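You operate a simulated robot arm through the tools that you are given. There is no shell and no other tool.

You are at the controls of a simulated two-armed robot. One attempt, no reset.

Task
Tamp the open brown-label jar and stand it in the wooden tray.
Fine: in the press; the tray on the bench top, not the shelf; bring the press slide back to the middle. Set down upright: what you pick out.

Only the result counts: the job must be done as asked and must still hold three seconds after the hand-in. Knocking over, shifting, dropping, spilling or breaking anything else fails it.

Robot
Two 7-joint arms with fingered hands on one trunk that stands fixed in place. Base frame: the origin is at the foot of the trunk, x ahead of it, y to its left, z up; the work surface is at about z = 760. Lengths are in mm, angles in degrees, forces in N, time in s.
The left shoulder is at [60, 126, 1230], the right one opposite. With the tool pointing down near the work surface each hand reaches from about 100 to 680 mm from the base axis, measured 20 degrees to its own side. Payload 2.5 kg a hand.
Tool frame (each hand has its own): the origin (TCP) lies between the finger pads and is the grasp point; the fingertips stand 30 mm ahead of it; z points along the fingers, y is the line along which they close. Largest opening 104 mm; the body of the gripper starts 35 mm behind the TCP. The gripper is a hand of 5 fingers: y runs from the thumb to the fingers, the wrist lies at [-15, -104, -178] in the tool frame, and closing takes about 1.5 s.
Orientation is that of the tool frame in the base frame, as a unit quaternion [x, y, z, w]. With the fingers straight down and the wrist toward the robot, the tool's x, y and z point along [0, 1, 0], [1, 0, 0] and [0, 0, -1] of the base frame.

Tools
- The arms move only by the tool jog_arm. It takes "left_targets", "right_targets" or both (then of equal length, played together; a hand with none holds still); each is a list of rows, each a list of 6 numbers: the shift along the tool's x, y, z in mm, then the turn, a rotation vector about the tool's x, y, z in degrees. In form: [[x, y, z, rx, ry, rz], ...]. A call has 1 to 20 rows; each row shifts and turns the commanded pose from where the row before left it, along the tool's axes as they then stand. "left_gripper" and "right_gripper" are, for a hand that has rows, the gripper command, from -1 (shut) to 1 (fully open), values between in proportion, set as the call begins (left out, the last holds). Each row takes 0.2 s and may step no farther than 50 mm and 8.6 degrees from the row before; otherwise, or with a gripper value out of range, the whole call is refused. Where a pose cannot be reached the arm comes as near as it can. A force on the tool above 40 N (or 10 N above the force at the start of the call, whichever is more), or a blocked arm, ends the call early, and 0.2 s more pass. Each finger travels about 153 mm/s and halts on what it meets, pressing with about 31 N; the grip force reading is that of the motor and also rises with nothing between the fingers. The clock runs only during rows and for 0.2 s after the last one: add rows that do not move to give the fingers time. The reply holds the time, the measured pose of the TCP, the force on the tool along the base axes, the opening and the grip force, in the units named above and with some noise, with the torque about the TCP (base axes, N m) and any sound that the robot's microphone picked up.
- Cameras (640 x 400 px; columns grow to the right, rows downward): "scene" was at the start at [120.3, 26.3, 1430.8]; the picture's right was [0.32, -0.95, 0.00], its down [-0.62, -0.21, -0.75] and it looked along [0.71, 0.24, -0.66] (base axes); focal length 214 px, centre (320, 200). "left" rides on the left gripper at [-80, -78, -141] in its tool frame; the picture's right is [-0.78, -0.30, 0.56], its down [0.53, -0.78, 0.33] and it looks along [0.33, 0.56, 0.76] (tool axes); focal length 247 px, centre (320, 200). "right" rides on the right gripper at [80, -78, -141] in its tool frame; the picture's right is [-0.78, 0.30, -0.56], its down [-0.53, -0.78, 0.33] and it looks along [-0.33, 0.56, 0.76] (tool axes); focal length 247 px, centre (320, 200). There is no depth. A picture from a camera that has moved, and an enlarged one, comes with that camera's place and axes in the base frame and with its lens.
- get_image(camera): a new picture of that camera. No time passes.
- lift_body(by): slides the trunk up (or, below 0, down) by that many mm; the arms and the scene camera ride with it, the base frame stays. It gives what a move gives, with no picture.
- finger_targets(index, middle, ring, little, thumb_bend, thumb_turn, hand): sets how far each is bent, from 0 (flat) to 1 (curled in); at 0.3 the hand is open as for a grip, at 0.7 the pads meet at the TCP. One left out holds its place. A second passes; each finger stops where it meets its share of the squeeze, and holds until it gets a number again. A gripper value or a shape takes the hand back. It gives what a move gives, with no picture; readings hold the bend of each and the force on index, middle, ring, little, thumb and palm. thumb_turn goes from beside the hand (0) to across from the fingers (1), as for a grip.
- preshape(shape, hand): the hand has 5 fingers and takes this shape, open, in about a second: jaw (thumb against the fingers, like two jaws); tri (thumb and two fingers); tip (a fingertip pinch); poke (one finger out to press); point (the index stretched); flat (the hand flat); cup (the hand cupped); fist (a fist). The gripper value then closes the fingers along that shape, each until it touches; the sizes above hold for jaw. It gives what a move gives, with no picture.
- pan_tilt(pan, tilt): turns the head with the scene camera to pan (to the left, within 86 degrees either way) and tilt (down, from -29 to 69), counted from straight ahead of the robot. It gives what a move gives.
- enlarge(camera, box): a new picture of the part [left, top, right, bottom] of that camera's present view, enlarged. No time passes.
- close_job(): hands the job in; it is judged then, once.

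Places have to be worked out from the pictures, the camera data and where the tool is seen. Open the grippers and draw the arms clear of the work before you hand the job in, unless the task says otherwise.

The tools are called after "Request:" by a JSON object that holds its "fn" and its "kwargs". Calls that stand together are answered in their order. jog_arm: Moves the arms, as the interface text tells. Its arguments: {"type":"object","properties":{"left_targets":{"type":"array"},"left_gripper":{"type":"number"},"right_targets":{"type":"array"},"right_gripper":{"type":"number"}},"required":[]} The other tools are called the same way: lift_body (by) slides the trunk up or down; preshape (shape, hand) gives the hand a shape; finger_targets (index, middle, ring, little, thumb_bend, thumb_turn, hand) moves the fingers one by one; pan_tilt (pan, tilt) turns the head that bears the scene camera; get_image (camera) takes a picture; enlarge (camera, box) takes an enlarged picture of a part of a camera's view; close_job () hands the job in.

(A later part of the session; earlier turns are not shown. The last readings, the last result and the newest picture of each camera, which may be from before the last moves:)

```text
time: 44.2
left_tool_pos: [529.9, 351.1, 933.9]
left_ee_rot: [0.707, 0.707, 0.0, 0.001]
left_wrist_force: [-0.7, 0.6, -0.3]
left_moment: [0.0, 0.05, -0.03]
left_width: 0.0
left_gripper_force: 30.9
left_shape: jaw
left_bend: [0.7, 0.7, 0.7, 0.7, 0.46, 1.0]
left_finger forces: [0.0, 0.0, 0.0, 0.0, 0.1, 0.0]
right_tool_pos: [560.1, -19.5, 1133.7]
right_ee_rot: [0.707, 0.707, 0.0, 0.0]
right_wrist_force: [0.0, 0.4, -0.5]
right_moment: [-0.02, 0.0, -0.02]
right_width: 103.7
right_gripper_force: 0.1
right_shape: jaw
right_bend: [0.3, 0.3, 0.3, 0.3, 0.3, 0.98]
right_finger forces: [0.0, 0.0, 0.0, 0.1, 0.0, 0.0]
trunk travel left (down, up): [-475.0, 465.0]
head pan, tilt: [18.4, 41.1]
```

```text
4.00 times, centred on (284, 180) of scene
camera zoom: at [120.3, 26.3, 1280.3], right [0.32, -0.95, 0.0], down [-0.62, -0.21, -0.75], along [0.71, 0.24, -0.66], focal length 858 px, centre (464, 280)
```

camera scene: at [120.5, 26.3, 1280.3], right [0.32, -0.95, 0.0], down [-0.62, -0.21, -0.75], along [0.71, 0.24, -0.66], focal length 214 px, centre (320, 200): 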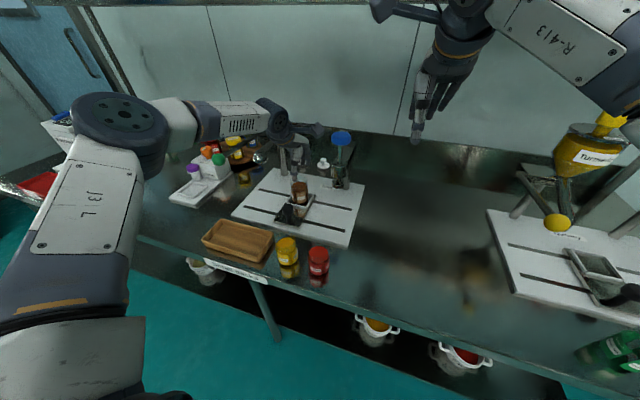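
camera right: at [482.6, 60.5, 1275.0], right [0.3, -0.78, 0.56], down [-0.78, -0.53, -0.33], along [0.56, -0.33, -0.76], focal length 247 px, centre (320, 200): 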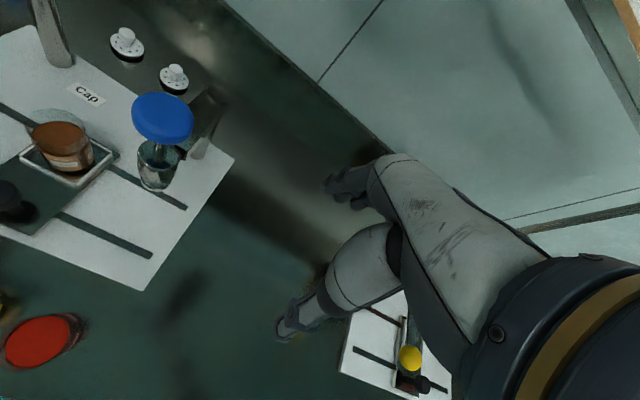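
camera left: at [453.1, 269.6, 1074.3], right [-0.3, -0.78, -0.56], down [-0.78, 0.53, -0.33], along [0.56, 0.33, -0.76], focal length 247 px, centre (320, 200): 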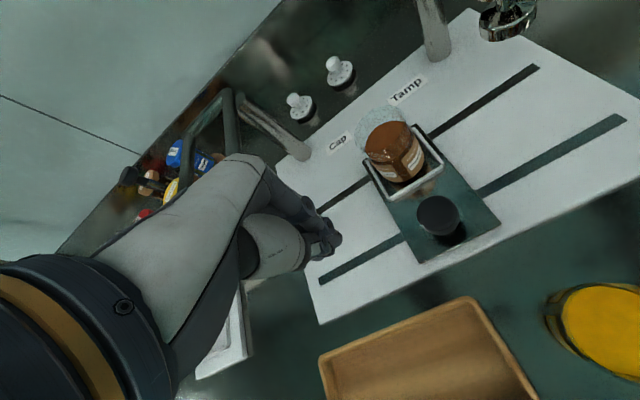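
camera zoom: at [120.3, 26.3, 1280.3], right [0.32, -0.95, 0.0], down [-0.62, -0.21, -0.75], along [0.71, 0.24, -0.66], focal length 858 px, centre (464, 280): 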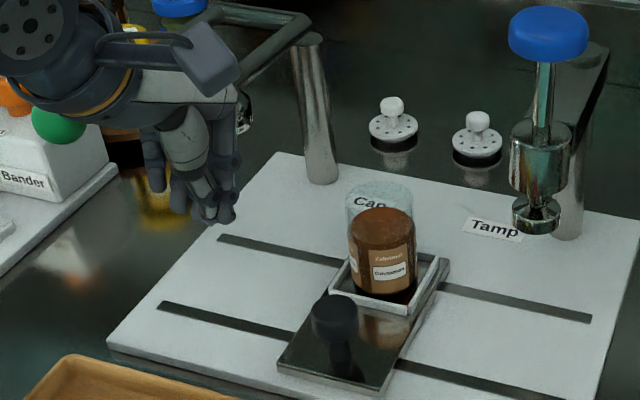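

The index-side surface lies about 13 mm from the TCP, and the closed fingers reach at most 35 mm forward, so they stay clear of the jar. I align at x≈538 and lower the trunk 89 mm so that the fingertips come to knob height.

Request:
{"fn": "jog_arm", "kwargs": {"left_targets": [[-4, 8, 0, 0, 0, 0], [0, 0, 0, 0, 0, 0]]}}

Request:
{"fn": "lift_body", "kwargs": {"by": -60}}

Request:
{"fn": "enlarge", "kwargs": {"camera": "scene", "box": [200, 90, 392, 230]}}

Request:
{"fn": "get_image", "kwargs": {"camera": "left"}}

```text
time: 44.8
left_tool_pos: [537.2, 346.9, 934.7]
left_ee_rot: [0.707, 0.707, 0.001, 0.0]
left_wrist_force: [-0.3, 0.0, 0.7]
left_moment: [-0.04, 0.05, -0.01]
left_width: 0.0
left_gripper_force: 30.9
left_shape: jaw
left_bend: [0.7, 0.7, 0.7, 0.7, 0.46, 1.0]
left_finger forces: [0.0, 0.1, 0.0, 0.0, 0.0, 0.0]
right_tool_pos: [561.6, -19.3, 1134.4]
right_ee_rot: [0.707, 0.707, -0.001, 0.0]
right_wrist_force: [-0.3, 0.4, -0.9]
right_moment: [0.0, -0.01, -0.02]
right_width: 103.7
right_gripper_force: 0.1
right_shape: jaw
right_bend: [0.3, 0.3, 0.3, 0.3, 0.3, 0.98]
right_finger forces: [0.0, 0.0, 0.1, 0.0, 0.0, 0.0]
trunk travel left (down, up): [-475.0, 465.0]
head pan, tilt: [18.4, 41.1]
```

```text
time: 45.8
left_tool_pos: [537.7, 346.1, 873.9]
left_ee_rot: [0.708, 0.707, 0.0, 0.0]
left_wrist_force: [-0.6, 0.7, 0.0]
left_moment: [0.0, 0.01, 0.02]
left_width: 0.1
left_gripper_force: 30.7
left_shape: jaw
left_bend: [0.7, 0.7, 0.7, 0.7, 0.46, 1.0]
left_finger forces: [0.0, 0.0, 0.0, 0.0, 0.0, 0.0]
right_tool_pos: [561.0, -18.4, 1074.5]
right_ee_rot: [0.707, 0.707, 0.0, -0.001]
right_wrist_force: [-0.4, 0.2, 0.4]
right_moment: [-0.03, -0.01, -0.02]
right_width: 103.6
right_gripper_force: 0.0
right_shape: jaw
right_bend: [0.3, 0.3, 0.3, 0.3, 0.3, 0.98]
right_finger forces: [0.0, 0.1, 0.1, 0.0, 0.0, 0.0]
trunk travel left (down, up): [-415.0, 525.0]
head pan, tilt: [18.4, 41.1]
```

```text
2.86 times, centred on (296, 160) of scene
camera zoom: at [120.2, 26.2, 1220.3], right [0.32, -0.95, 0.0], down [-0.62, -0.21, -0.75], along [0.71, 0.24, -0.66], focal length 613 px, centre (389, 314)
```

zoom: 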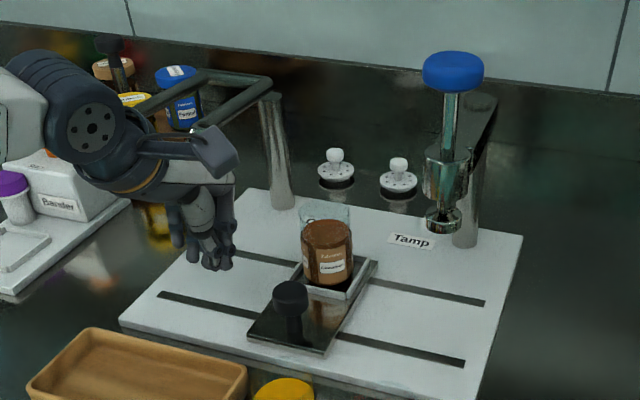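

```text
taken
camera left: at [461.1, 265.5, 1014.3], right [-0.3, -0.78, -0.56], down [-0.78, 0.53, -0.33], along [0.56, 0.33, -0.76], focal length 247 px, centre (320, 200)
```

left: 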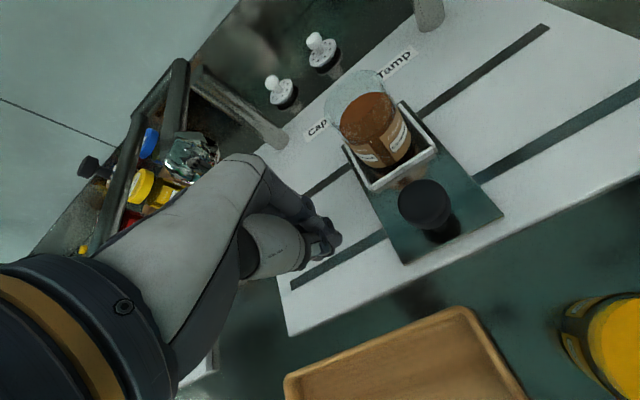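

Everything is clear. I lower the last 28 mm so the fingertips are beside the knob.

Request:
{"fn": "lift_body", "kwargs": {"by": -28}}

Request:
{"fn": "enlarge", "kwargs": {"camera": "left", "box": [270, 150, 510, 300]}}

Request:
{"fn": "enlarge", "kwargs": {"camera": "scene", "box": [240, 130, 352, 210]}}

```text
time: 46.5
left_tool_pos: [538.1, 348.0, 846.0]
left_ee_rot: [0.707, 0.707, 0.001, -0.001]
left_wrist_force: [0.0, -0.6, -0.4]
left_moment: [-0.02, 0.01, -0.01]
left_width: 0.2
left_gripper_force: 30.8
left_shape: jaw
left_bend: [0.7, 0.7, 0.7, 0.7, 0.46, 1.0]
left_finger forces: [0.1, 0.0, 0.0, 0.0, 0.0, 0.0]
right_tool_pos: [561.5, -19.5, 1046.6]
right_ee_rot: [0.707, 0.707, 0.0, 0.0]
right_wrist_force: [-1.1, 1.0, 0.7]
right_moment: [-0.03, -0.01, 0.01]
right_width: 104.0
right_gripper_force: 0.0
right_shape: jaw
right_bend: [0.3, 0.3, 0.3, 0.3, 0.3, 0.98]
right_finger forces: [0.1, 0.0, 0.0, 0.1, 0.0, 0.0]
trunk travel left (down, up): [-387.0, 553.0]
head pan, tilt: [18.4, 41.1]
```

```text
2.67 times, centred on (390, 225) of left
camera zoom: at [461.1, 265.6, 986.3], right [-0.29, -0.78, -0.56], down [-0.78, 0.53, -0.33], along [0.56, 0.33, -0.76], focal length 659 px, centre (133, 133)
```

zoom: 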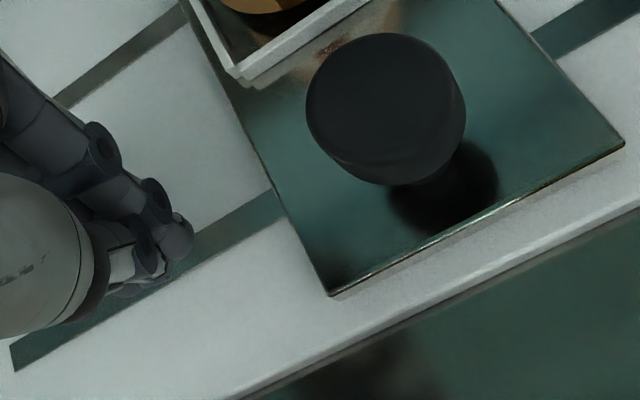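

```text
5.00 times, centred on (296, 170) of scene
camera zoom: at [120.2, 26.2, 1192.3], right [0.32, -0.95, 0.0], down [-0.62, -0.21, -0.75], along [0.71, 0.24, -0.66], focal length 1072 px, centre (440, 350)
```

zoom: 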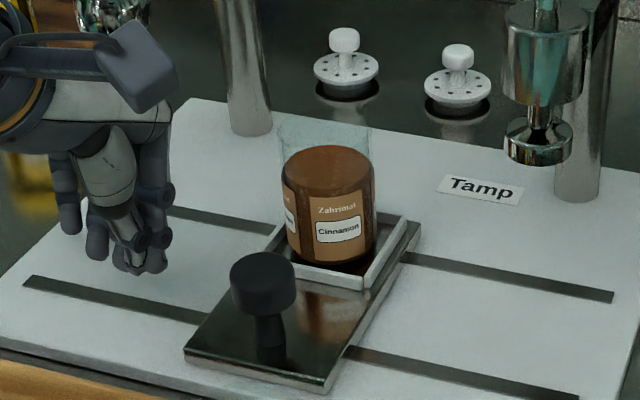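

Fingertips are at z≈817 beside the knob (centre ≈ (539, 267)). I move close to contact, then push slowly toward −y.

Request:
{"fn": "jog_arm", "kwargs": {"left_targets": [[-10, 0, 0, 0, 0, 0], [-10, 0, 0, 0, 0, 0], [-10, 0, 0, 0, 0, 0], [-6, 0, 0, 0, 0, 0], [-3, 0, 0, 0, 0, 0], [-3, 0, 0, 0, 0, 0], [-3, 0, 0, 0, 0, 0], [-3, 0, 0, 0, 0, 0], [-3, 0, 0, 0, 0, 0], [-3, 0, 0, 0, 0, 0], [-3, 0, 0, 0, 0, 0], [-3, 0, 0, 0, 0, 0], [-3, 0, 0, 0, 0, 0]]}}

Request:
{"fn": "enlarge", "kwargs": {"camera": "scene", "box": [240, 130, 352, 210]}}

Request:
{"fn": "enlarge", "kwargs": {"camera": "left", "box": [270, 130, 510, 280]}}

```text
time: 49.3
left_tool_pos: [538.7, 283.4, 846.8]
left_ee_rot: [0.707, 0.707, 0.001, 0.0]
left_wrist_force: [0.1, 0.2, -0.2]
left_moment: [-0.01, 0.0, 0.02]
left_width: 0.0
left_gripper_force: 31.2
left_shape: jaw
left_bend: [0.7, 0.7, 0.7, 0.7, 0.46, 1.0]
left_finger forces: [0.0, 0.1, 0.0, 0.0, 0.0, 0.1]
right_tool_pos: [561.0, -20.3, 1045.9]
right_ee_rot: [0.707, 0.707, -0.001, 0.0]
right_wrist_force: [0.2, 0.0, -0.3]
right_moment: [-0.01, -0.01, -0.01]
right_width: 104.0
right_gripper_force: 0.1
right_shape: jaw
right_bend: [0.3, 0.3, 0.3, 0.3, 0.3, 0.98]
right_finger forces: [0.1, 0.0, 0.0, 0.1, 0.0, 0.1]
trunk travel left (down, up): [-387.0, 553.0]
head pan, tilt: [18.4, 41.1]
```

```text
5.00 times, centred on (296, 170) of scene
camera zoom: at [120.3, 26.3, 1192.3], right [0.32, -0.95, 0.0], down [-0.62, -0.21, -0.75], along [0.71, 0.24, -0.66], focal length 1072 px, centre (440, 350)
```

zoom: 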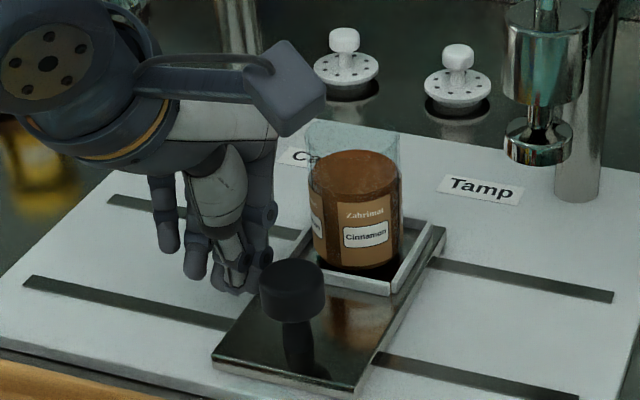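

```text
2.67 times, centred on (390, 205) of left
camera zoom: at [461.3, 202.3, 987.1], right [-0.3, -0.78, -0.56], down [-0.78, 0.53, -0.33], along [0.56, 0.33, -0.76], focal length 659 px, centre (133, 187)
```

zoom: 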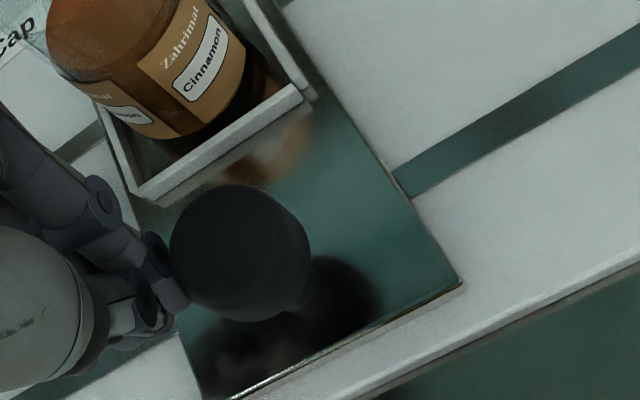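

Contact is made and the slide follows easily (moved about 15 mm, with the jar steady). I keep pushing at a gentle speed.

Request:
{"fn": "jog_arm", "kwargs": {"left_targets": [[-4, 0, 0, 0, 0, 0], [-5, 0, 0, 0, 0, 0], [-6, 0, 0, 0, 0, 0], [-6, 0, 0, 0, 0, 0], [-6, 0, 0, 0, 0, 0], [-6, 0, 0, 0, 0, 0], [-6, 0, 0, 0, 0, 0], [-6, 0, 0, 0, 0, 0], [-6, 0, 0, 0, 0, 0], [-6, 0, 0, 0, 0, 0], [-6, 0, 0, 0, 0, 0], [-6, 0, 0, 0, 0, 0], [-6, 0, 0, 0, 0, 0], [-5, 0, 0, 0, 0, 0], [-3, 0, 0, 0, 0, 0], [0, 0, 0, 0, 0, 0]]}}

Request:
{"fn": "enlarge", "kwargs": {"camera": "scene", "box": [240, 120, 368, 210]}}

Request:
{"fn": "get_image", "kwargs": {"camera": "right"}}

Request:
{"fn": "get_image", "kwargs": {"camera": "left"}}

```text
time: 52.7
left_tool_pos: [537.9, 201.5, 847.4]
left_ee_rot: [0.706, 0.708, 0.001, 0.0]
left_wrist_force: [0.2, 0.2, 0.2]
left_moment: [-0.03, -0.02, 0.01]
left_width: 0.0
left_gripper_force: 30.5
left_shape: jaw
left_bend: [0.7, 0.7, 0.7, 0.7, 0.46, 1.0]
left_finger forces: [0.0, 0.0, 0.0, 0.1, 0.1, 0.0]
right_tool_pos: [561.6, -20.4, 1046.3]
right_ee_rot: [0.706, 0.708, 0.0, 0.0]
right_wrist_force: [0.5, -0.1, -1.1]
right_moment: [-0.02, 0.0, -0.04]
right_width: 103.6
right_gripper_force: 0.1
right_shape: jaw
right_bend: [0.3, 0.3, 0.3, 0.3, 0.3, 0.98]
right_finger forces: [0.0, 0.0, 0.1, 0.0, 0.1, 0.0]
trunk travel left (down, up): [-387.0, 553.0]
head pan, tilt: [18.4, 41.1]
```

```text
4.44 times, centred on (304, 165) of scene
camera zoom: at [120.3, 26.3, 1192.3], right [0.32, -0.95, 0.0], down [-0.62, -0.21, -0.75], along [0.71, 0.24, -0.66], focal length 953 px, centre (391, 356)
```

zoom: 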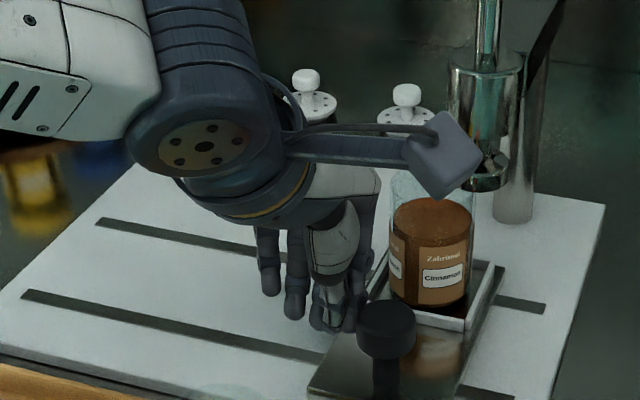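

```text
taken
camera right: at [482.6, 60.5, 1186.9], right [0.3, -0.78, 0.56], down [-0.78, -0.53, -0.33], along [0.56, -0.33, -0.76], focal length 247 px, centre (320, 200)
```

right: 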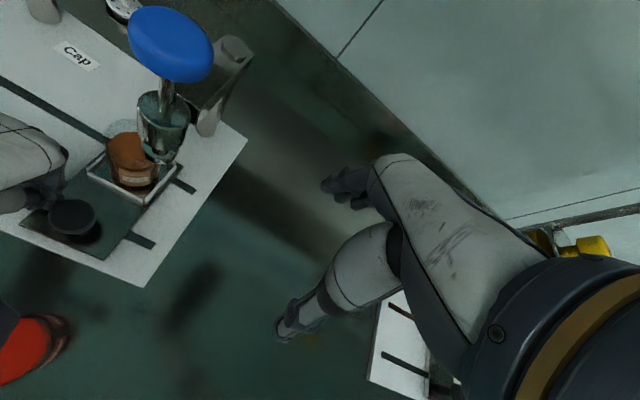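

```text
taken
camera left: at [461.6, 119.4, 986.2], right [-0.3, -0.78, -0.56], down [-0.78, 0.53, -0.33], along [0.56, 0.33, -0.76], focal length 247 px, centre (320, 200)
```

left: 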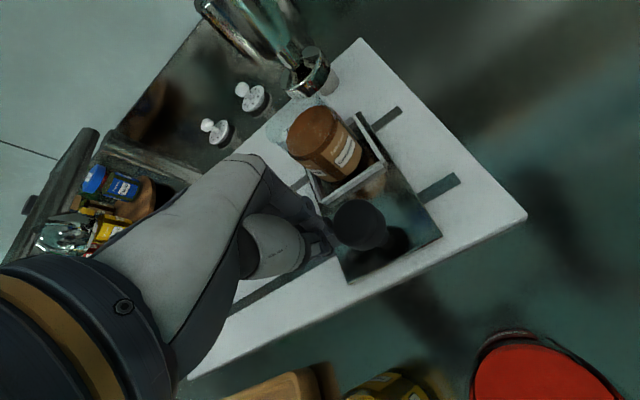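

The slide has moved about 97 mm with roughly 30 mm to go. I check the rim-to-plunger clearance before the jar passes underneath.

Request:
{"fn": "enlarge", "kwargs": {"camera": "right", "box": [80, 70, 240, 210]}}

Request:
{"fn": "enlarge", "kwargs": {"camera": "scene", "box": [316, 130, 364, 200]}}

Request:
{"fn": "enlarge", "kwargs": {"camera": "left", "box": [250, 0, 442, 220]}}

```text
2.86 times, centred on (160, 140) of right
camera zoom: at [482.6, 60.5, 1186.9], right [0.3, -0.78, 0.56], down [-0.78, -0.53, -0.33], along [0.56, -0.33, -0.76], focal length 706 px, centre (777, 371)
```

zoom: 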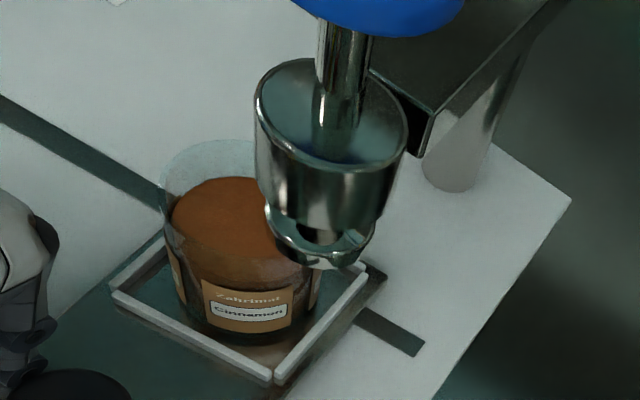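

```text
5.71 times, centred on (340, 165) of scene
camera zoom: at [120.3, 26.3, 1192.3], right [0.32, -0.95, 0.0], down [-0.62, -0.21, -0.75], along [0.71, 0.24, -0.66], focal length 1226 px, centre (206, 400)
```

zoom: 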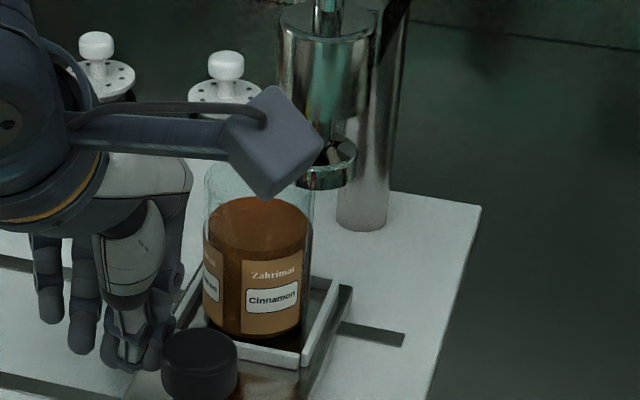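

```text
1.82 times, centred on (346, 110) of left
camera zoom: at [461.6, 119.4, 986.2], right [-0.3, -0.78, -0.56], down [-0.78, 0.53, -0.33], along [0.56, 0.33, -0.76], focal length 449 px, centre (273, 364)
```

zoom: 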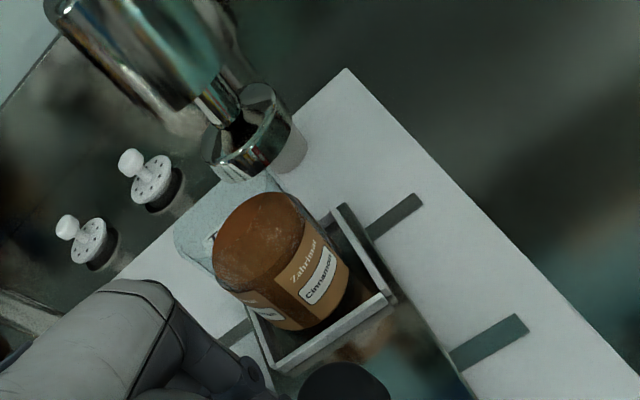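

Rim z≈870–877 against plunger bottom z≈883–885, so it should clear. I push on slowly in 2–3 mm steps and check halfway.

Request:
{"fn": "jog_arm", "kwargs": {"left_targets": [[-2, 0, 0, 0, 0, 0], [-3, 0, 0, 0, 0, 0], [-3, 0, 0, 0, 0, 0], [-3, 0, 0, 0, 0, 0], [-3, 0, 0, 0, 0, 0], [-2, 0, 0, 0, 0, 0], [0, 0, 0, 0, 0, 0]]}}

Request:
{"fn": "enlarge", "kwargs": {"camera": "right", "box": [80, 70, 240, 210]}}

Request:
{"fn": "enlarge", "kwargs": {"camera": "scene", "box": [316, 130, 364, 200]}}

```text
time: 54.3
left_tool_pos: [537.2, 183.5, 846.6]
left_ee_rot: [0.707, 0.707, 0.001, 0.001]
left_wrist_force: [-0.1, -0.4, -0.1]
left_moment: [0.02, -0.04, 0.01]
left_width: 0.2
left_gripper_force: 31.6
left_shape: jaw
left_bend: [0.7, 0.7, 0.7, 0.7, 0.46, 1.0]
left_finger forces: [0.0, 0.0, 0.1, 0.1, 0.1, 0.1]
right_tool_pos: [560.7, -20.1, 1046.4]
right_ee_rot: [0.707, 0.707, -0.001, 0.0]
right_wrist_force: [-0.1, -0.4, -0.1]
right_moment: [0.01, -0.01, -0.01]
right_width: 103.8
right_gripper_force: 0.0
right_shape: jaw
right_bend: [0.3, 0.3, 0.3, 0.3, 0.3, 0.98]
right_finger forces: [0.1, 0.1, 0.0, 0.0, 0.1, 0.1]
trunk travel left (down, up): [-387.0, 553.0]
head pan, tilt: [18.4, 41.1]
```

```text
2.86 times, centred on (160, 140) of right
camera zoom: at [482.6, 60.5, 1187.0], right [0.3, -0.78, 0.56], down [-0.78, -0.53, -0.33], along [0.56, -0.33, -0.76], focal length 706 px, centre (777, 371)
```

zoom: 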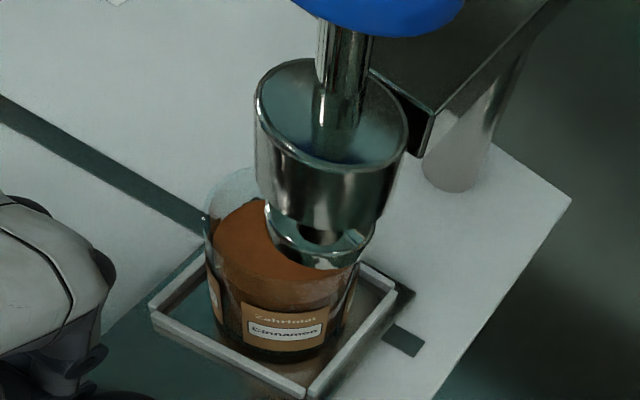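

```text
5.71 times, centred on (340, 165) of scene
camera zoom: at [120.3, 26.3, 1192.3], right [0.32, -0.95, 0.0], down [-0.62, -0.21, -0.75], along [0.71, 0.24, -0.66], focal length 1226 px, centre (206, 400)
```

zoom: 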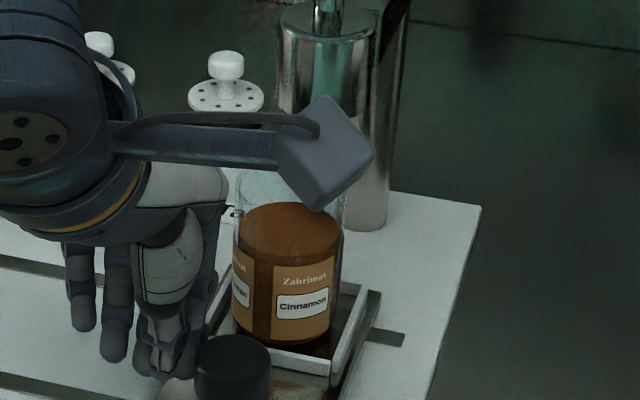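

The jar is sliding in under the plunger with no resistance. I continue in 2 mm steps toward the end stop.

Request:
{"fn": "jog_arm", "kwargs": {"left_targets": [[-2, 0, 0, 0, 0, 0], [-2, 0, 0, 0, 0, 0], [-2, 0, 0, 0, 0, 0], [-2, 0, 0, 0, 0, 0], [0, 0, 0, 0, 0, 0]]}}

Request:
{"fn": "enlarge", "kwargs": {"camera": "right", "box": [80, 70, 240, 210]}}

```text
time: 55.5
left_tool_pos: [537.5, 177.0, 846.4]
left_ee_rot: [0.707, 0.707, 0.0, 0.0]
left_wrist_force: [0.4, 0.4, -0.5]
left_moment: [-0.05, 0.04, -0.02]
left_width: 0.0
left_gripper_force: 31.4
left_shape: jaw
left_bend: [0.7, 0.7, 0.7, 0.7, 0.46, 1.0]
left_finger forces: [0.1, 0.0, 0.0, 0.0, 0.0, 0.0]
right_tool_pos: [561.8, -18.8, 1046.4]
right_ee_rot: [0.707, 0.708, 0.0, 0.0]
right_wrist_force: [-0.1, 0.5, 0.7]
right_moment: [0.0, 0.0, -0.01]
right_width: 104.0
right_gripper_force: 0.0
right_shape: jaw
right_bend: [0.3, 0.3, 0.3, 0.3, 0.3, 0.98]
right_finger forces: [0.0, 0.0, 0.1, 0.1, 0.1, 0.0]
trunk travel left (down, up): [-387.0, 553.0]
head pan, tilt: [18.4, 41.1]
```

```text
2.86 times, centred on (160, 140) of right
camera zoom: at [482.6, 60.5, 1186.9], right [0.3, -0.78, 0.56], down [-0.78, -0.53, -0.33], along [0.56, -0.33, -0.76], focal length 706 px, centre (777, 371)
```

zoom: 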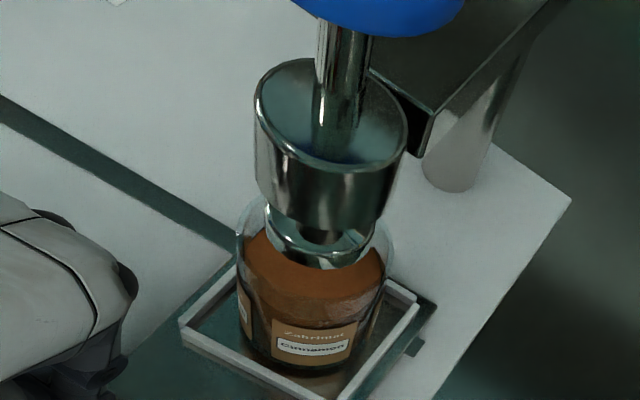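

The slide moved a bit further than the hand, as if a detent pulled it in, and the jar looks centred under the plunger. I examine the alignment.

Request:
{"fn": "enlarge", "kwargs": {"camera": "right", "box": [120, 100, 200, 170]}}

Request:
{"fn": "enlarge", "kwargs": {"camera": "scene", "box": [300, 110, 396, 200]}}

Request:
{"fn": "get_image", "kwargs": {"camera": "left"}}

```text
5.71 times, centred on (160, 135) of right
camera zoom: at [482.6, 60.5, 1186.9], right [0.3, -0.78, 0.56], down [-0.78, -0.53, -0.33], along [0.56, -0.33, -0.76], focal length 1411 px, centre (1234, 571)
```

zoom: 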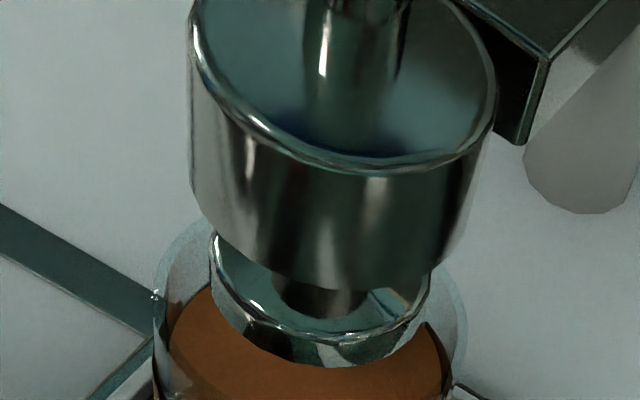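

```text
4.44 times, centred on (348, 155) of scene
camera zoom: at [120.3, 26.3, 1192.3], right [0.32, -0.95, 0.0], down [-0.62, -0.21, -0.75], along [0.71, 0.24, -0.66], focal length 953 px, centre (196, 400)
```

zoom: 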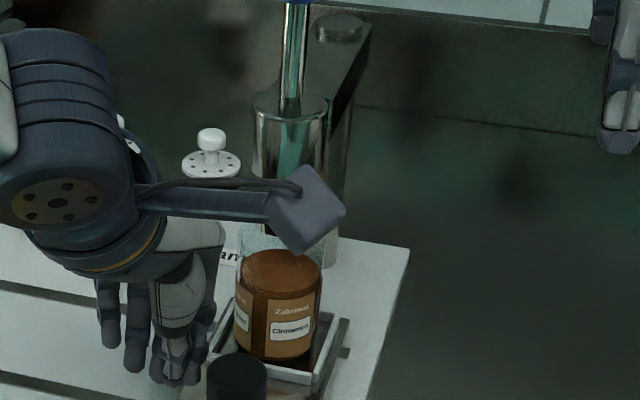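

```text
taken
camera left: at [460.9, 95.7, 986.3], right [-0.3, -0.78, -0.56], down [-0.78, 0.53, -0.33], along [0.56, 0.33, -0.76], focal length 247 px, centre (320, 200)
```

left: 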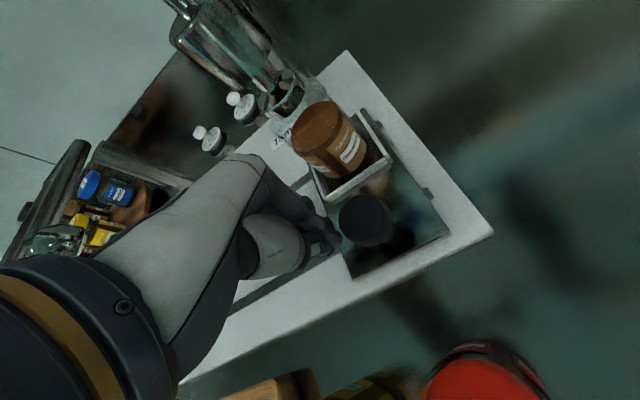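

The plunger disc (≈40 mm) sits centred over the jar mouth (≈51 mm inside). I push a few mm more to verify the slide is at its stop.

Request:
{"fn": "jog_arm", "kwargs": {"left_targets": [[-2, 0, 0, 0, 0, 0], [-2, 0, 0, 0, 0, 0], [0, 0, 0, 0, 0, 0]]}}

Request:
{"fn": "enlarge", "kwargs": {"camera": "right", "box": [120, 100, 200, 170]}}

Request:
{"fn": "enlarge", "kwargs": {"camera": "left", "box": [280, 150, 440, 290]}}

```text
time: 56.3
left_tool_pos: [536.8, 173.5, 846.9]
left_ee_rot: [0.707, 0.707, 0.001, 0.001]
left_wrist_force: [0.4, -0.8, -0.7]
left_moment: [-0.01, 0.02, 0.02]
left_width: 0.2
left_gripper_force: 31.2
left_shape: jaw
left_bend: [0.7, 0.7, 0.7, 0.7, 0.46, 1.0]
left_finger forces: [0.1, 0.0, 0.1, 0.1, 0.0, 0.0]
right_tool_pos: [561.2, -18.9, 1045.7]
right_ee_rot: [0.707, 0.707, -0.001, 0.0]
right_wrist_force: [-1.3, 0.2, 0.7]
right_moment: [0.0, 0.0, -0.05]
right_width: 103.8
right_gripper_force: 0.2
right_shape: jaw
right_bend: [0.3, 0.3, 0.3, 0.3, 0.3, 0.98]
right_finger forces: [0.1, 0.1, 0.1, 0.0, 0.0, 0.0]
trunk travel left (down, up): [-387.0, 553.0]
head pan, tilt: [18.4, 41.1]
```

```text
5.71 times, centred on (160, 135) of right
camera zoom: at [482.6, 60.5, 1186.9], right [0.3, -0.78, 0.56], down [-0.78, -0.53, -0.33], along [0.56, -0.33, -0.76], focal length 1411 px, centre (1234, 571)
```

zoom: 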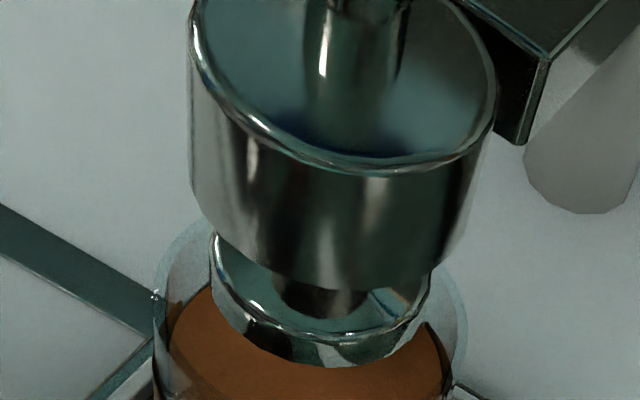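

```text
2.86 times, centred on (360, 220) of left
camera zoom: at [460.9, 92.0, 986.3], right [-0.29, -0.78, -0.56], down [-0.78, 0.53, -0.33], along [0.56, 0.33, -0.76], focal length 706 px, centre (206, 143)
```

zoom: 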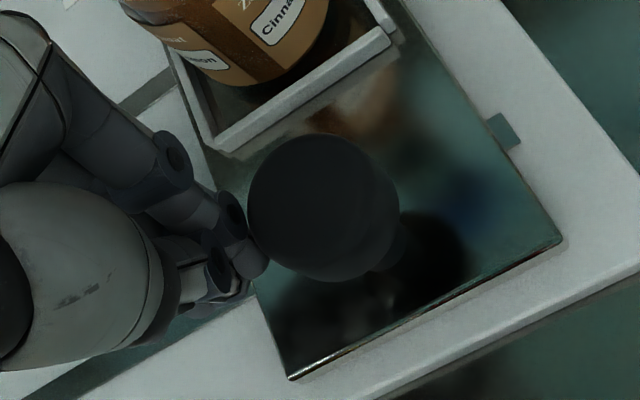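

The slide did not move with that push: it had already snapped into the tamp detent. I back the left hand off the knob toward +y and raise the trunk by 200 mm.

Request:
{"fn": "jog_arm", "kwargs": {"left_targets": [[5, 0, 0, 0, 0, 0], [10, 0, 0, 0, 0, 0], [15, 0, 0, 0, 0, 0], [20, 0, 0, 0, 0, 0], [20, 0, 0, 0, 0, 0], [15, 0, 0, 0, 0, 0], [0, 0, 0, 0, 0, 0]]}}

Request:
{"fn": "lift_body", "kwargs": {"by": 200}}

Request:
{"fn": "preshape", "kwargs": {"shape": "fist", "hand": "left"}}

Request:
{"fn": "get_image", "kwargs": {"camera": "left"}}

Request:
{"fn": "get_image", "kwargs": {"camera": "scene"}}

Request:
{"fn": "get_image", "kwargs": {"camera": "right"}}

```text
time: 57.9
left_tool_pos: [538.1, 257.8, 846.2]
left_ee_rot: [0.707, 0.707, 0.001, 0.0]
left_wrist_force: [-0.1, 0.1, 0.5]
left_moment: [0.01, 0.02, 0.02]
left_width: 0.0
left_gripper_force: 31.1
left_shape: jaw
left_bend: [0.7, 0.7, 0.7, 0.7, 0.46, 1.0]
left_finger forces: [0.0, 0.0, 0.0, 0.0, 0.0, 0.0]
right_tool_pos: [561.7, -20.3, 1045.3]
right_ee_rot: [0.707, 0.707, 0.0, 0.0]
right_wrist_force: [0.2, 0.6, 0.4]
right_moment: [-0.02, 0.0, -0.02]
right_width: 103.6
right_gripper_force: 0.1
right_shape: jaw
right_bend: [0.3, 0.3, 0.3, 0.3, 0.3, 0.98]
right_finger forces: [0.1, 0.0, 0.1, 0.0, 0.0, 0.0]
trunk travel left (down, up): [-387.0, 553.0]
head pan, tilt: [18.4, 41.1]
```

```text
time: 60.1
left_tool_pos: [538.4, 257.6, 1045.3]
left_ee_rot: [0.706, 0.708, 0.001, 0.001]
left_wrist_force: [0.0, 0.2, -0.9]
left_moment: [0.0, 0.01, 0.02]
left_width: 0.0
left_gripper_force: 30.9
left_shape: jaw
left_bend: [0.7, 0.7, 0.7, 0.7, 0.46, 1.0]
left_finger forces: [0.0, 0.0, 0.0, 0.1, 0.0, 0.0]
right_tool_pos: [561.2, -18.0, 1246.7]
right_ee_rot: [0.707, 0.707, 0.0, -0.001]
right_wrist_force: [1.1, -0.2, 0.1]
right_moment: [-0.01, -0.03, -0.01]
right_width: 103.8
right_gripper_force: 0.0
right_shape: jaw
right_bend: [0.3, 0.3, 0.3, 0.3, 0.3, 0.98]
right_finger forces: [0.0, 0.0, 0.0, 0.0, 0.0, 0.1]
trunk travel left (down, up): [-587.0, 353.0]
head pan, tilt: [18.4, 41.1]
```

```text
time: 61.0
left_tool_pos: [538.5, 258.0, 1045.7]
left_ee_rot: [0.708, 0.707, 0.001, 0.001]
left_wrist_force: [0.7, 0.3, -0.6]
left_moment: [0.02, 0.0, 0.02]
left_width: 0.0
left_gripper_force: 0.1
left_shape: fist
left_bend: [0.87, 1.0, 1.0, 1.0, 0.84, 1.0]
left_finger forces: [0.0, 0.0, 0.0, 0.0, 0.0, 0.0]
right_tool_pos: [561.8, -19.9, 1245.5]
right_ee_rot: [0.707, 0.707, 0.0, 0.0]
right_wrist_force: [-0.1, 0.4, -0.1]
right_moment: [0.0, 0.05, -0.04]
right_width: 103.9
right_gripper_force: 0.0
right_shape: jaw
right_bend: [0.3, 0.3, 0.3, 0.3, 0.3, 0.98]
right_finger forces: [0.1, 0.1, 0.0, 0.1, 0.0, 0.1]
trunk travel left (down, up): [-587.0, 353.0]
head pan, tilt: [18.4, 41.1]
```

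```text
taken
camera left: at [461.3, 176.1, 1186.5], right [-0.3, -0.78, -0.56], down [-0.78, 0.53, -0.33], along [0.56, 0.33, -0.76], focal length 247 px, centre (320, 200)
```

left: 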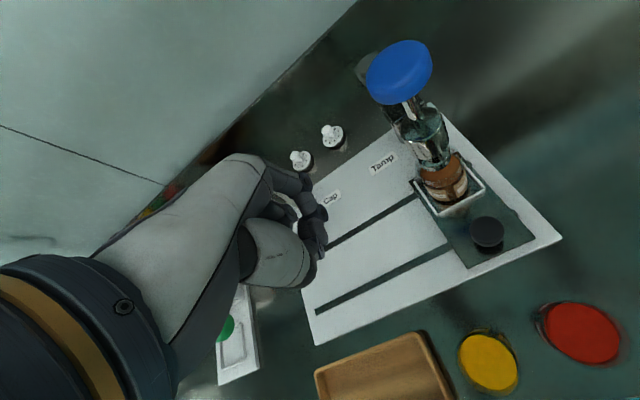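

```text
taken
camera scene: at [120.3, 26.3, 1392.3], right [0.32, -0.95, 0.0], down [-0.62, -0.21, -0.75], along [0.71, 0.24, -0.66], focal length 214 px, centre (320, 200)
```

scene: 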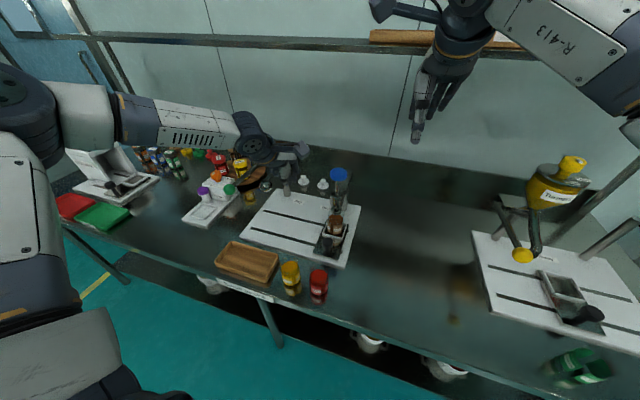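

```text
taken
camera right: at [482.6, 60.5, 1386.9], right [0.3, -0.78, 0.56], down [-0.78, -0.53, -0.33], along [0.56, -0.33, -0.76], focal length 247 px, centre (320, 200)
```

right: 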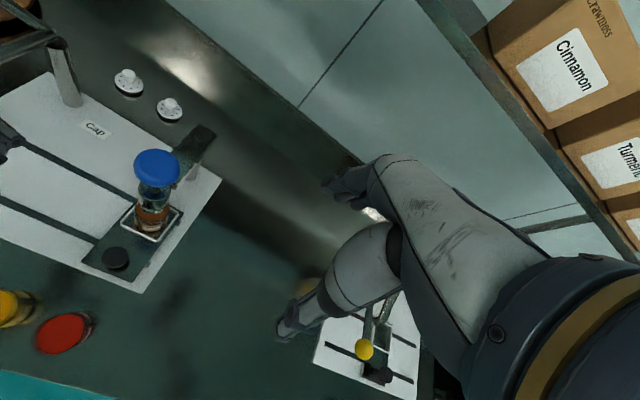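

The left hand now makes a fist; the blue knob's top is at about (633, 140, 1038). I raise the hand and move it so the fist is centred over the knob, staying above it.

Request:
{"fn": "jog_arm", "kwargs": {"left_targets": [[0, 0, -20, 0, 0, 0], [0, 0, -25, 0, 0, 0], [-20, 10, 0, 0, 0, 0], [-25, 15, 0, 0, 0, 0], [-25, 18, 0, 0, 0, 0], [-25, 18, 0, 0, 0, 0], [-20, 15, 0, 0, 0, 0], [-12, 8, 0, 0, 0, 0], [0, 0, 0, 0, 0, 0]]}}

Request:
{"fn": "get_image", "kwargs": {"camera": "left"}}

Request:
{"fn": "enlarge", "kwargs": {"camera": "scene", "box": [250, 120, 410, 240]}}

Request:
{"fn": "enlarge", "kwargs": {"camera": "right", "box": [40, 80, 260, 280]}}

```text
time: 63.0
left_tool_pos: [595.1, 149.3, 1092.0]
left_ee_rot: [0.707, 0.707, 0.001, 0.0]
left_wrist_force: [-0.4, -0.2, 0.1]
left_moment: [0.03, -0.03, -0.03]
left_width: 0.0
left_gripper_force: 0.1
left_shape: fist
left_bend: [0.87, 1.0, 1.0, 1.0, 0.84, 1.0]
left_finger forces: [0.1, 0.0, 0.1, 0.0, 0.0, 0.0]
left hand out of reach, approached as far as the arm can: row 7, 8
right_tool_pos: [561.2, -19.1, 1246.9]
right_ee_rot: [0.707, 0.707, -0.001, 0.001]
right_wrist_force: [-0.1, 0.4, -1.5]
right_moment: [-0.03, 0.0, 0.03]
right_width: 103.8
right_gripper_force: 0.0
right_shape: jaw
right_bend: [0.3, 0.3, 0.3, 0.3, 0.3, 0.98]
right_finger forces: [0.0, 0.0, 0.0, 0.0, 0.0, 0.1]
trunk travel left (down, up): [-587.0, 353.0]
head pan, tilt: [18.4, 41.1]
```

```text
taken
camera left: at [518.1, 68.6, 1233.0], right [-0.29, -0.78, -0.56], down [-0.78, 0.53, -0.33], along [0.56, 0.33, -0.76], focal length 247 px, centre (320, 200)
```

left: 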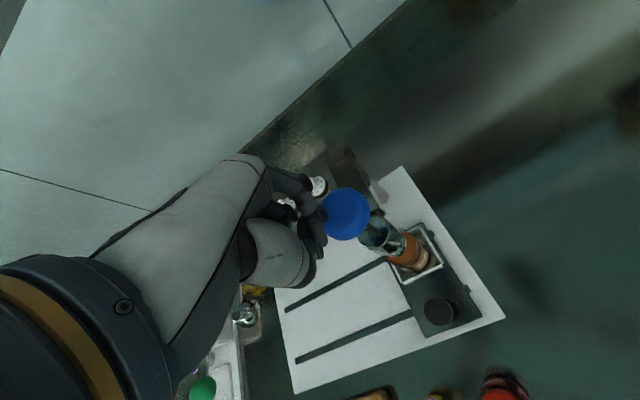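

```text
3.33 times, centred on (330, 180) of scene
camera zoom: at [120.3, 26.3, 1392.3], right [0.32, -0.95, 0.0], down [-0.62, -0.21, -0.75], along [0.71, 0.24, -0.66], focal length 715 px, centre (287, 267)
```

zoom: 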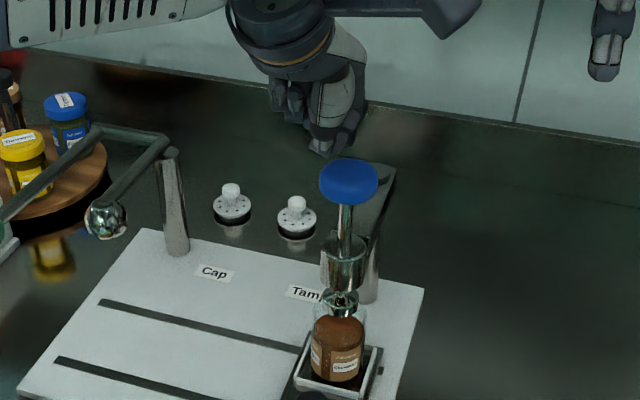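

```text
2.00 times, centred on (150, 180) of right
camera zoom: at [482.5, 60.5, 1387.0], right [0.3, -0.78, 0.56], down [-0.78, -0.53, -0.33], along [0.56, -0.33, -0.76], focal length 494 px, centre (660, 240)
```

zoom: 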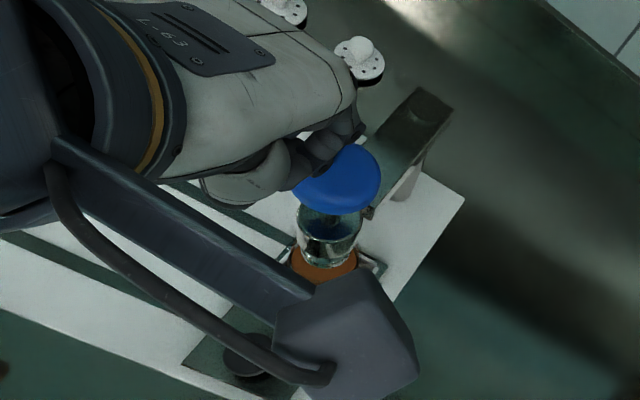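

The left arm stops at (595, 149) with yaw 0. As with the jar pick-up, turning the hand should free the wrist, so I yaw by 34° and then move on toward the knob.

Request:
{"fn": "jog_arm", "kwargs": {"left_targets": [[0, 0, 0, 0, 0, 8.5], [0, 0, 0, 0, 0, 8.5], [0, 0, 0, 0, 0, 8.5], [0, 0, 0, 0, 0, 8.5], [3, 8, 0, 0, 0, 0], [2, 8, 0, 0, 0, 0], [2, 8, 0, 0, 0, 0], [0, 5, 0, 0, 0, 0], [0, 0, 0, 0, 0, 0]]}}

```text
time: 65.0
left_tool_pos: [599.1, 148.3, 1093.3]
left_ee_rot: [0.883, 0.47, 0.001, 0.001]
left_wrist_force: [-0.3, 0.8, 0.1]
left_moment: [0.01, 0.0, -0.03]
left_width: 0.0
left_gripper_force: 0.0
left_shape: fist
left_bend: [0.87, 1.0, 1.0, 1.0, 0.84, 1.0]
left_finger forces: [0.1, 0.0, 0.0, 0.1, 0.0, 0.0]
left hand out of reach, approached as far as the arm can: row 5, 6, 7, 8
right_tool_pos: [561.3, -19.0, 1246.0]
right_ee_rot: [0.707, 0.707, 0.001, 0.0]
right_wrist_force: [0.4, -0.8, 0.7]
right_moment: [-0.01, -0.01, -0.01]
right_width: 103.8
right_gripper_force: 0.0
right_shape: jaw
right_bend: [0.3, 0.3, 0.3, 0.3, 0.3, 0.98]
right_finger forces: [0.0, 0.0, 0.0, 0.0, 0.0, 0.0]
trunk travel left (down, up): [-587.0, 353.0]
head pan, tilt: [18.4, 41.1]
```

Still short at this relative height; the nest position was reached with the arm about 50 mm lower relative to the trunk. I raise the trunk 55 mm and then bring the hand down and forward.

Request:
{"fn": "lift_body", "kwargs": {"by": 55}}

Request:
{"fn": "jog_arm", "kwargs": {"left_targets": [[0, 0, 20, 0, 0, 0], [0, 0, 20, 0, 0, 0], [0, 0, 15, 0, 0, 0], [2, 6, 0, 0, 0, 0], [2, 6, 0, 0, 0, 0], [2, 6, 0, 0, 0, 0], [0, 6, 0, 0, 0, 0], [0, 0, 0, 0, 0, 0]]}}

```text
time: 66.0
left_tool_pos: [599.5, 150.1, 1148.0]
left_ee_rot: [0.883, 0.47, 0.0, 0.001]
left_wrist_force: [0.2, 0.0, -0.7]
left_moment: [0.01, 0.02, -0.02]
left_width: 0.0
left_gripper_force: 0.1
left_shape: fist
left_bend: [0.87, 1.0, 1.0, 1.0, 0.84, 1.0]
left_finger forces: [0.0, 0.1, 0.1, 0.0, 0.0, 0.0]
right_tool_pos: [561.3, -19.1, 1300.7]
right_ee_rot: [0.707, 0.707, 0.0, 0.0]
right_wrist_force: [-0.5, 0.4, -0.6]
right_moment: [0.01, -0.01, -0.01]
right_width: 103.6
right_gripper_force: 0.1
right_shape: jaw
right_bend: [0.3, 0.3, 0.3, 0.3, 0.3, 0.98]
right_finger forces: [0.1, 0.0, 0.0, 0.0, 0.1, 0.0]
trunk travel left (down, up): [-642.0, 298.0]
head pan, tilt: [18.4, 41.1]
```

```text
time: 67.8
left_tool_pos: [593.9, 154.4, 1095.3]
left_ee_rot: [0.883, 0.47, 0.002, 0.001]
left_wrist_force: [-0.5, 0.9, 0.2]
left_moment: [-0.03, 0.01, 0.0]
left_width: 0.2
left_gripper_force: 0.1
left_shape: fist
left_bend: [0.87, 1.0, 1.0, 1.0, 0.84, 1.0]
left_finger forces: [0.0, 0.0, 0.0, 0.1, 0.1, 0.1]
left hand out of reach, approached as far as the arm can: row 2, 3, 4, 5, 6, 7
right_tool_pos: [560.6, -20.1, 1301.4]
right_ee_rot: [0.707, 0.707, -0.001, 0.0]
right_wrist_force: [0.5, 0.4, 0.7]
right_moment: [-0.01, 0.03, 0.01]
right_width: 103.7
right_gripper_force: 0.1
right_shape: jaw
right_bend: [0.3, 0.3, 0.3, 0.3, 0.3, 0.98]
right_finger forces: [0.0, 0.0, 0.0, 0.1, 0.0, 0.0]
trunk travel left (down, up): [-642.0, 298.0]
head pan, tilt: [18.4, 41.1]
```

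Reach is limited by the downward wrist, but for a fist press the hand may tilt. I pitch the hand 25° forward, which brings the wrist back, and then advance over the knob while staying well above it.

Request:
{"fn": "jog_arm", "kwargs": {"left_targets": [[0, 0, 0, -8.5, 0, 0], [0, 0, 0, -8.5, 0, 0], [0, 0, 0, -8.5, 0, 0], [0, 0, 0, 0, 0, 0]]}}

Request:
{"fn": "jog_arm", "kwargs": {"left_targets": [[-1.2, 12.4, 6, 0, 0, 0], [-1.2, 12.4, 6, 0, 0, 0], [-1.2, 12.4, 6, 0, 0, 0], [-1.2, 12.4, 6, 0, 0, 0], [0, 0, 0, 0, 0, 0]]}}

Request:
{"fn": "get_image", "kwargs": {"camera": "left"}}

Request:
{"fn": "enlarge", "kwargs": {"camera": "scene", "box": [250, 120, 410, 240]}}

Request:
{"fn": "enlarge", "kwargs": {"camera": "right", "box": [40, 80, 260, 280]}}

```text
time: 68.8
left_tool_pos: [593.8, 153.1, 1095.0]
left_ee_rot: [0.86, 0.459, 0.105, 0.197]
left_wrist_force: [0.5, 0.3, 1.4]
left_moment: [0.02, 0.0, -0.01]
left_width: 0.1
left_gripper_force: 0.0
left_shape: fist
left_bend: [0.87, 1.0, 1.0, 1.0, 0.83, 1.0]
left_finger forces: [0.1, 0.0, 0.1, 0.1, 0.1, 0.1]
right_tool_pos: [560.6, -19.8, 1300.5]
right_ee_rot: [0.707, 0.707, 0.0, -0.001]
right_wrist_force: [-1.1, 0.2, -0.2]
right_moment: [-0.01, -0.02, 0.0]
right_width: 103.8
right_gripper_force: 0.0
right_shape: jaw
right_bend: [0.3, 0.3, 0.3, 0.3, 0.3, 0.98]
right_finger forces: [0.0, 0.0, 0.0, 0.1, 0.1, 0.0]
trunk travel left (down, up): [-642.0, 298.0]
head pan, tilt: [18.4, 41.1]
```

```text
time: 70.0
left_tool_pos: [619.5, 125.4, 1104.4]
left_ee_rot: [0.861, 0.458, 0.105, 0.194]
left_wrist_force: [0.8, -1.0, 0.3]
left_moment: [-0.01, 0.0, 0.02]
left_width: 0.0
left_gripper_force: 0.2
left_shape: fist
left_bend: [0.87, 1.0, 1.0, 1.0, 0.83, 1.0]
left_finger forces: [0.0, 0.0, 0.0, 0.0, 0.1, 0.0]
left hand out of reach, approached as far as the arm can: row 2, 3, 4
right_tool_pos: [562.4, -20.0, 1301.3]
right_ee_rot: [0.707, 0.707, 0.0, 0.0]
right_wrist_force: [-0.3, -0.6, 0.3]
right_moment: [0.01, 0.02, 0.02]
right_width: 103.9
right_gripper_force: 0.0
right_shape: jaw
right_bend: [0.3, 0.3, 0.3, 0.3, 0.3, 0.98]
right_finger forces: [0.0, 0.0, 0.1, 0.1, 0.1, 0.1]
trunk travel left (down, up): [-642.0, 298.0]
head pan, tilt: [18.4, 41.1]
```

```text
taken
camera left: at [467.2, 130.5, 1197.6], right [-0.46, -0.63, -0.63], down [-0.16, 0.76, -0.63], along [0.87, -0.18, -0.45], focal length 247 px, centre (320, 200)
```

left: 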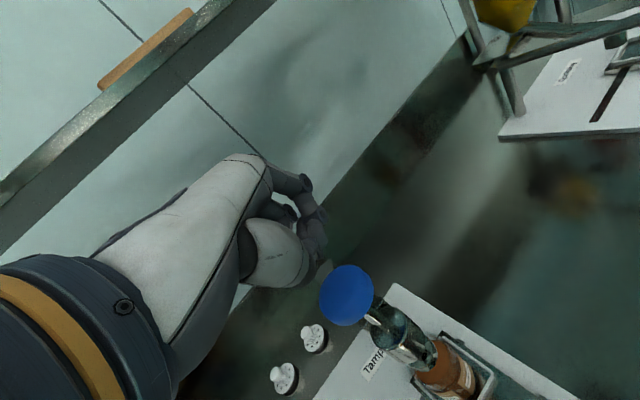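

```text
3.33 times, centred on (330, 180) of scene
camera zoom: at [120.4, 26.0, 1447.3], right [0.32, -0.95, 0.0], down [-0.62, -0.21, -0.75], along [0.71, 0.24, -0.66], focal length 715 px, centre (287, 267)
```

zoom: 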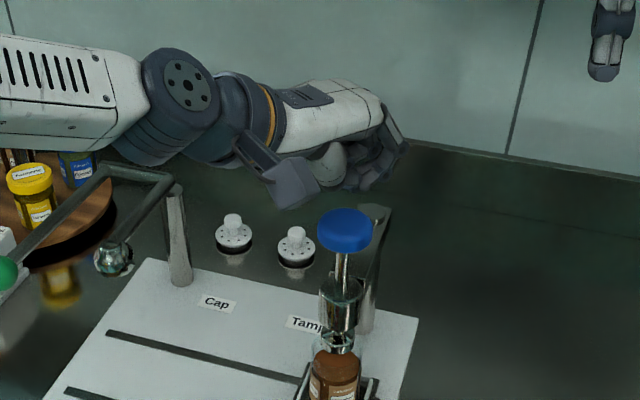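

```text
2.00 times, centred on (150, 180) of right
camera zoom: at [482.7, 60.2, 1441.9], right [0.3, -0.78, 0.56], down [-0.78, -0.53, -0.33], along [0.56, -0.33, -0.76], focal length 494 px, centre (660, 240)
```

zoom: 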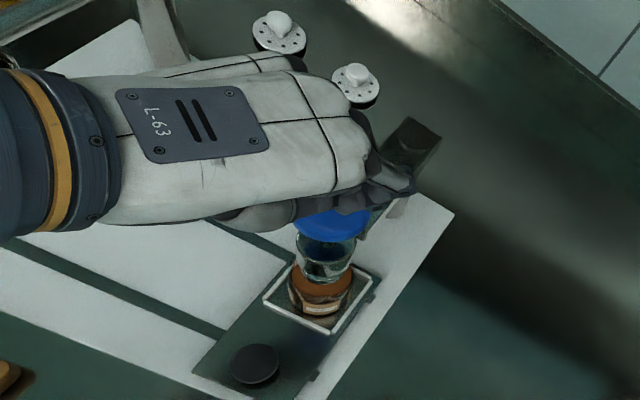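

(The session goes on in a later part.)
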